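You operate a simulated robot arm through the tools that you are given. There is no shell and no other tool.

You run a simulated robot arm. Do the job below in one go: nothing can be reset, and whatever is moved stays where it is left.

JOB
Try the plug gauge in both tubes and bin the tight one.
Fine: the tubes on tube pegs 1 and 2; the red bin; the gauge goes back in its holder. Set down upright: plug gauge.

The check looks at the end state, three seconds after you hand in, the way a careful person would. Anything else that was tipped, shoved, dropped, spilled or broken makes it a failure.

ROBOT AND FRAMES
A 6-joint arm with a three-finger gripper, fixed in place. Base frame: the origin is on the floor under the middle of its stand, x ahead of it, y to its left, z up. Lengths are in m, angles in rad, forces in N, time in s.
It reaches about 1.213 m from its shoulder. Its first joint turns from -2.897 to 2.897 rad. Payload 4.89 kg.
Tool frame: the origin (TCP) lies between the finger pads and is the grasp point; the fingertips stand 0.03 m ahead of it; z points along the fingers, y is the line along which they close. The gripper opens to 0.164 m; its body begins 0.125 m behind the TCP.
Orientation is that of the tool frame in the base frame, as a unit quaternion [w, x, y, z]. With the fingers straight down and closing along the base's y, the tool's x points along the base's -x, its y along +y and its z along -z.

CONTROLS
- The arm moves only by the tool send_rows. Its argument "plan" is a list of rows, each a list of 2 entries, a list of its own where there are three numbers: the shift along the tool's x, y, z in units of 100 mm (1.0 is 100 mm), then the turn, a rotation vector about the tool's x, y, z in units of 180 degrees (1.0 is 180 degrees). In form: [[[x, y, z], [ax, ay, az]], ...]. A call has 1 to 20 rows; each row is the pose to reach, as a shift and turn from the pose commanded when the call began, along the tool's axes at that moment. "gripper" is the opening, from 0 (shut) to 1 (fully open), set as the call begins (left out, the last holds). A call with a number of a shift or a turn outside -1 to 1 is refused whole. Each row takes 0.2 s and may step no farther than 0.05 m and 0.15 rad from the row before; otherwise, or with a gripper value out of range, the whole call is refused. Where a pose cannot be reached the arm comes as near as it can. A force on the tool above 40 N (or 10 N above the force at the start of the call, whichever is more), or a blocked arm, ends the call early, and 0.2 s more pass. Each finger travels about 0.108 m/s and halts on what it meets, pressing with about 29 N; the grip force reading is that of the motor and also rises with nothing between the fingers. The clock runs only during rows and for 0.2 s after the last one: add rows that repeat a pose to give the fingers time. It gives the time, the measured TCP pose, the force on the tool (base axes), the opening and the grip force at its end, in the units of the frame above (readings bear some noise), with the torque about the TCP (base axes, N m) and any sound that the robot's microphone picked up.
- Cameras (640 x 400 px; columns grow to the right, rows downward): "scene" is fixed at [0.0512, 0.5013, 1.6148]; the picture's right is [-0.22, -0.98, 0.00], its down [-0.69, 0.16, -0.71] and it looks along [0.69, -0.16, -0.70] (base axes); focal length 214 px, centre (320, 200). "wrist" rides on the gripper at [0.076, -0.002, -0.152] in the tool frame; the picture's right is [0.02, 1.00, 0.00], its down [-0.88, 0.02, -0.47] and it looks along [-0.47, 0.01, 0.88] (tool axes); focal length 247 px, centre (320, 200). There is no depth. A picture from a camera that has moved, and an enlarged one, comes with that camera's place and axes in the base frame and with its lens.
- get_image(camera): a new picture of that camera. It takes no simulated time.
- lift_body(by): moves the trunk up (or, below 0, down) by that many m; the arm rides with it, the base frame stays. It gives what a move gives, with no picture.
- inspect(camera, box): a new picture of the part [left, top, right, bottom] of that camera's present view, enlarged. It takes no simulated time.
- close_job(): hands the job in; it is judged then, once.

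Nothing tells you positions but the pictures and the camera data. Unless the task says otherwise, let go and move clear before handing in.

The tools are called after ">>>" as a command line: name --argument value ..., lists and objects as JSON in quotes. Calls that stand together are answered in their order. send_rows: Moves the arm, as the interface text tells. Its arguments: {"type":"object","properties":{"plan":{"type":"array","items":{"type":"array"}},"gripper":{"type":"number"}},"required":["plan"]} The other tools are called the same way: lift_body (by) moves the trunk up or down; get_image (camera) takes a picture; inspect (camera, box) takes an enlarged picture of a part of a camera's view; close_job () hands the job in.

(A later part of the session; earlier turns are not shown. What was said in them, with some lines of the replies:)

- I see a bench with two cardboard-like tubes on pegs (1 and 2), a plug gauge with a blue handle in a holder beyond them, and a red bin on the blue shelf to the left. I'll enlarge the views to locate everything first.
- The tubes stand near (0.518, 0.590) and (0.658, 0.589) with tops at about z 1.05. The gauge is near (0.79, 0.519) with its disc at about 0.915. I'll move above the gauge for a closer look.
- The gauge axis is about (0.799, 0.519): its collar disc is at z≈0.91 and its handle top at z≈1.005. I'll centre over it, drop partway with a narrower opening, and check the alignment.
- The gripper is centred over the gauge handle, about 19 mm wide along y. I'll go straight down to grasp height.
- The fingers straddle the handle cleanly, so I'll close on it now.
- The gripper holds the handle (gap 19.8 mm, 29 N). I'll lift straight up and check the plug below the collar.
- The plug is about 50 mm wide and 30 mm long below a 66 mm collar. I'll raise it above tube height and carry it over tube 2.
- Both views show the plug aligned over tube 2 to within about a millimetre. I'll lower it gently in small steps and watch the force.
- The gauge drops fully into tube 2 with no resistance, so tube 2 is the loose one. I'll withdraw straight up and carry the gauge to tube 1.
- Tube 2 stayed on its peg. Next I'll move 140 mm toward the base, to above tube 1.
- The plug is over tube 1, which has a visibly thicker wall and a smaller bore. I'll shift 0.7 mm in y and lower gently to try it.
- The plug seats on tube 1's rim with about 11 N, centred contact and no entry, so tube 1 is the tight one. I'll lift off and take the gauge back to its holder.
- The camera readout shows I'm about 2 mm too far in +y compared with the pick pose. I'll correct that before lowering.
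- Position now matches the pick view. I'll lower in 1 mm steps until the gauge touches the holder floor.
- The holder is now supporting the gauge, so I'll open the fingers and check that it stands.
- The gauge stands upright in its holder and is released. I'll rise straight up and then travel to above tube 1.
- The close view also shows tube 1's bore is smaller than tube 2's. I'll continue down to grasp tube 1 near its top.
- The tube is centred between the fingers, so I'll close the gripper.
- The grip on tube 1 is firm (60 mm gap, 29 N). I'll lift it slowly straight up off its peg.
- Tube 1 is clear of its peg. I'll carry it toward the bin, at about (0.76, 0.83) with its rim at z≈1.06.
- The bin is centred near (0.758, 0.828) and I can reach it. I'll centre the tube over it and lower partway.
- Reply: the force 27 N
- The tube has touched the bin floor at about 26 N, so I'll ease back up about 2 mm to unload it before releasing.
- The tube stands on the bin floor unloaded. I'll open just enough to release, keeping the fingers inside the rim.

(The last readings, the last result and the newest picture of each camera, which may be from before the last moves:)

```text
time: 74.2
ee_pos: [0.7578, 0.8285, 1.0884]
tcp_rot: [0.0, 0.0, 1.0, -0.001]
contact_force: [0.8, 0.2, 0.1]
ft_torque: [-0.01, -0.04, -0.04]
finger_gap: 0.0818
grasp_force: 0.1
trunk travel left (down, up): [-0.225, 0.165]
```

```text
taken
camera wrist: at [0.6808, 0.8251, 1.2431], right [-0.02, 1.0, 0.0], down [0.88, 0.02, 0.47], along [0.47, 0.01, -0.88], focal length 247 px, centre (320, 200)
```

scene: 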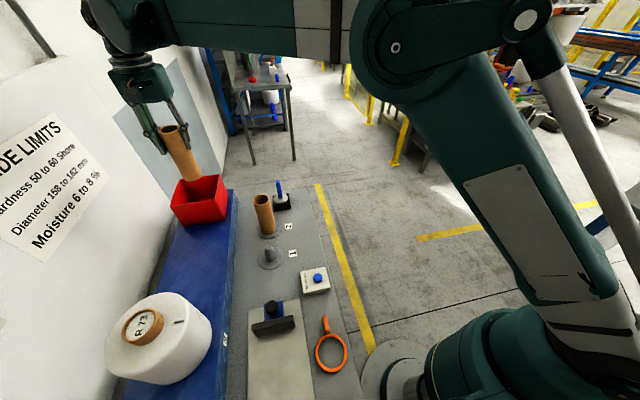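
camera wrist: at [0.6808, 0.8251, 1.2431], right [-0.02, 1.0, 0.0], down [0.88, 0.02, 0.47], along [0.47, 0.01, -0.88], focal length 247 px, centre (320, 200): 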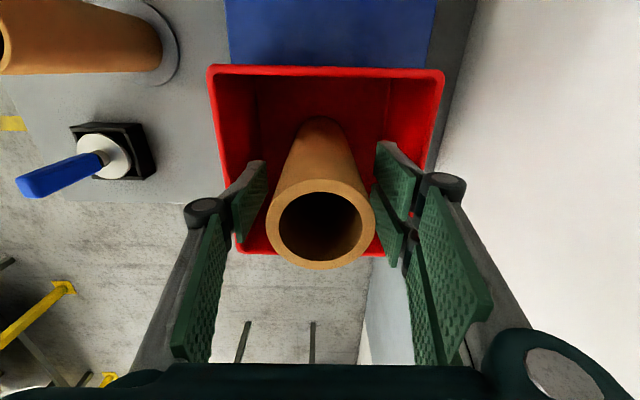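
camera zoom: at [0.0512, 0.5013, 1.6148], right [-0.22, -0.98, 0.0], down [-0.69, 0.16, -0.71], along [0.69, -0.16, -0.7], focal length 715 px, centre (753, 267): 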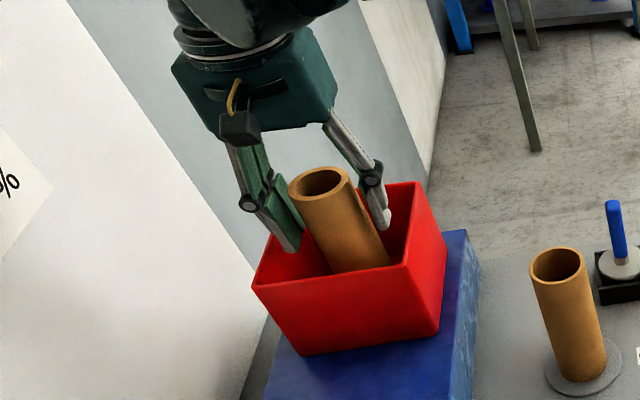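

The tube is released and standing in the bin. I'll rise straight up and then move clear.

>>> send_rows --plan '[[[0, 0, -0.1], [0, 0, 0]], [[0, 0, -0.25], [0, 0, 0]], [[0, 0, -0.4], [0, 0, 0]], [[0, 0, -0.6], [0, 0, 0]], [[0, 0, -0.8], [0, 0, 0]], [[0, 0, -1.0], [0, 0, 0]]]'

>>> send_rows --plan '[[[0, 0, -0.2], [0, 0, 0]], [[0, 0, -0.4], [0, 0, 0]], [[0, 0, -0.6], [0, 0, 0]], [[0, 0, -0.8], [0, 0, 0]], [[0, 0, -1.0], [0, 0, 0]]]'

>>> get_image --camera "wrist"

>>> get_image --camera "scene"

```text
time: 75.6
ee_pos: [0.7574, 0.8269, 1.1906]
tcp_rot: [0.0, 0.0, 1.0, 0.0]
contact_force: [0.5, -0.1, 0.4]
ft_torque: [-0.05, 0.03, -0.03]
finger_gap: 0.0821
grasp_force: 0.2
trunk travel left (down, up): [-0.225, 0.165]
```

```text
time: 76.8
ee_pos: [0.7558, 0.8275, 1.2892]
tcp_rot: [0.0, 0.0, 1.0, 0.0]
contact_force: [-0.1, -0.5, -0.9]
ft_torque: [-0.02, 0.04, -0.01]
finger_gap: 0.0821
grasp_force: 0.0
trunk travel left (down, up): [-0.225, 0.165]
```

```text
taken
camera wrist: at [0.6794, 0.8243, 1.4432], right [-0.02, 1.0, 0.0], down [0.88, 0.02, 0.47], along [0.47, 0.01, -0.88], focal length 247 px, centre (320, 200)
```

wrist: 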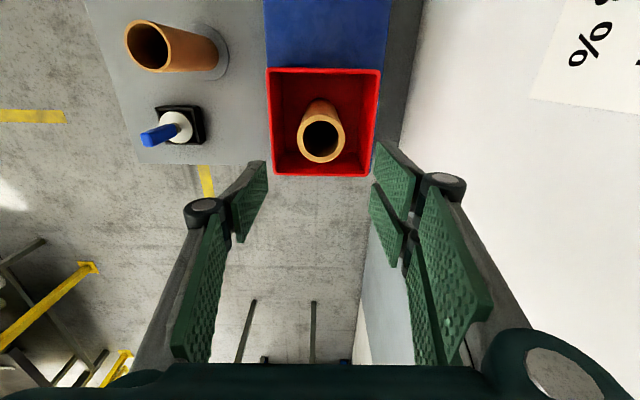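

```text
taken
```

scene: 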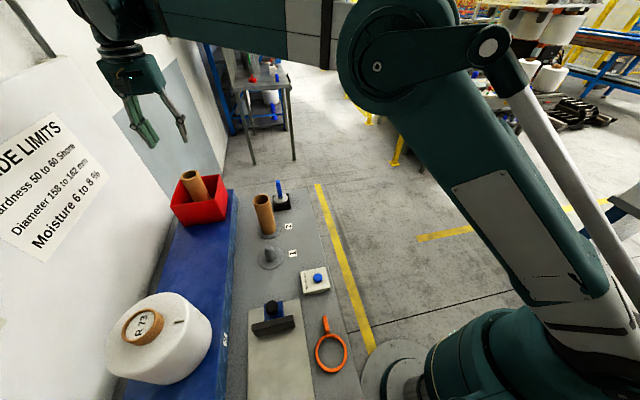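

Tube 1 stands centred in the red bin and everything else is in place. I'll back the arm away, then do a final check.

>>> send_rows --plan '[[[0, 0, -0.2], [0, 0, 0]], [[0, 0, -0.4], [0, 0, 0]], [[0.15, -0.2, -0.6], [0, 0, 0]], [[0.35, -0.4, -0.7], [0, 0, 0]], [[0.6, -0.65, -0.8], [0, 0, 0]], [[0.8, -0.85, -0.8], [0, 0, 0]], [[1.0, -1.0, -0.8], [0, 0, 0]], [[1.0, -1.0, -0.8], [0, 0, 0]]]'

>>> inspect --camera "scene" --box '[140, 150, 340, 290]'

>>> get_image --camera "wrist"

```text
time: 78.6
ee_pos: [0.6569, 0.7266, 1.3689]
tcp_rot: [0.0, 0.001, 1.0, 0.001]
contact_force: [-0.7, 0.1, 1.0]
ft_torque: [0.06, -0.07, 0.01]
finger_gap: 0.0818
grasp_force: 0.0
trunk travel left (down, up): [-0.225, 0.165]
```

```text
2.86 times, centred on (240, 220) of scene
camera zoom: at [0.0512, 0.5013, 1.6148], right [-0.22, -0.98, 0.0], down [-0.69, 0.16, -0.71], along [0.69, -0.16, -0.7], focal length 613 px, centre (549, 143)
```

zoom: 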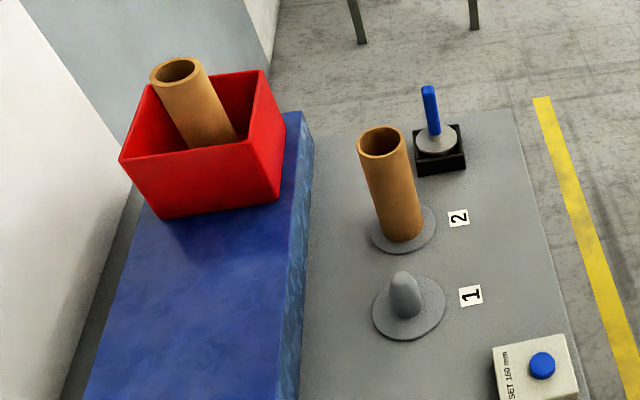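

```text
taken
camera wrist: at [0.5808, 0.7234, 1.5235], right [-0.02, 1.0, 0.0], down [0.88, 0.02, 0.47], along [0.47, 0.01, -0.88], focal length 247 px, centre (320, 200)
```

wrist: 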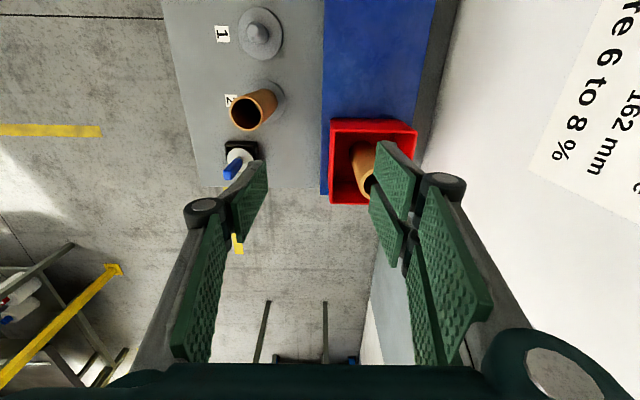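

The tight tube (from peg 1) is in the red bin and the loose tube is still on peg 2. The gauge stands upright in its holder, nothing else has been disturbed, and the arm is clear, so I'm handing in.

>>> close_job

```text
The job is handed in.
```

I tried the plug gauge in both tubes. The one from peg 1 was tight, and it is now in the red bin.

- **Tube 2:** the gauge went in to its collar with no resistance, so this tube stays on its peg.
- **Tube 1:** the gauge sat on the rim and would not enter under about 11 N. Its bore is also visibly smaller than tube 2's. It now stands upright in the bin, with its top above the rim because the tube is taller than the bin.
- **Gauge:** it is back in its holder, standing upright.

I saw nothing else moved or tipped in the final pictures, and the arm is clear. When I lowered tube 1 into the bin it touched the floor at about 26 N. I eased off before letting go, and I saw no damage.
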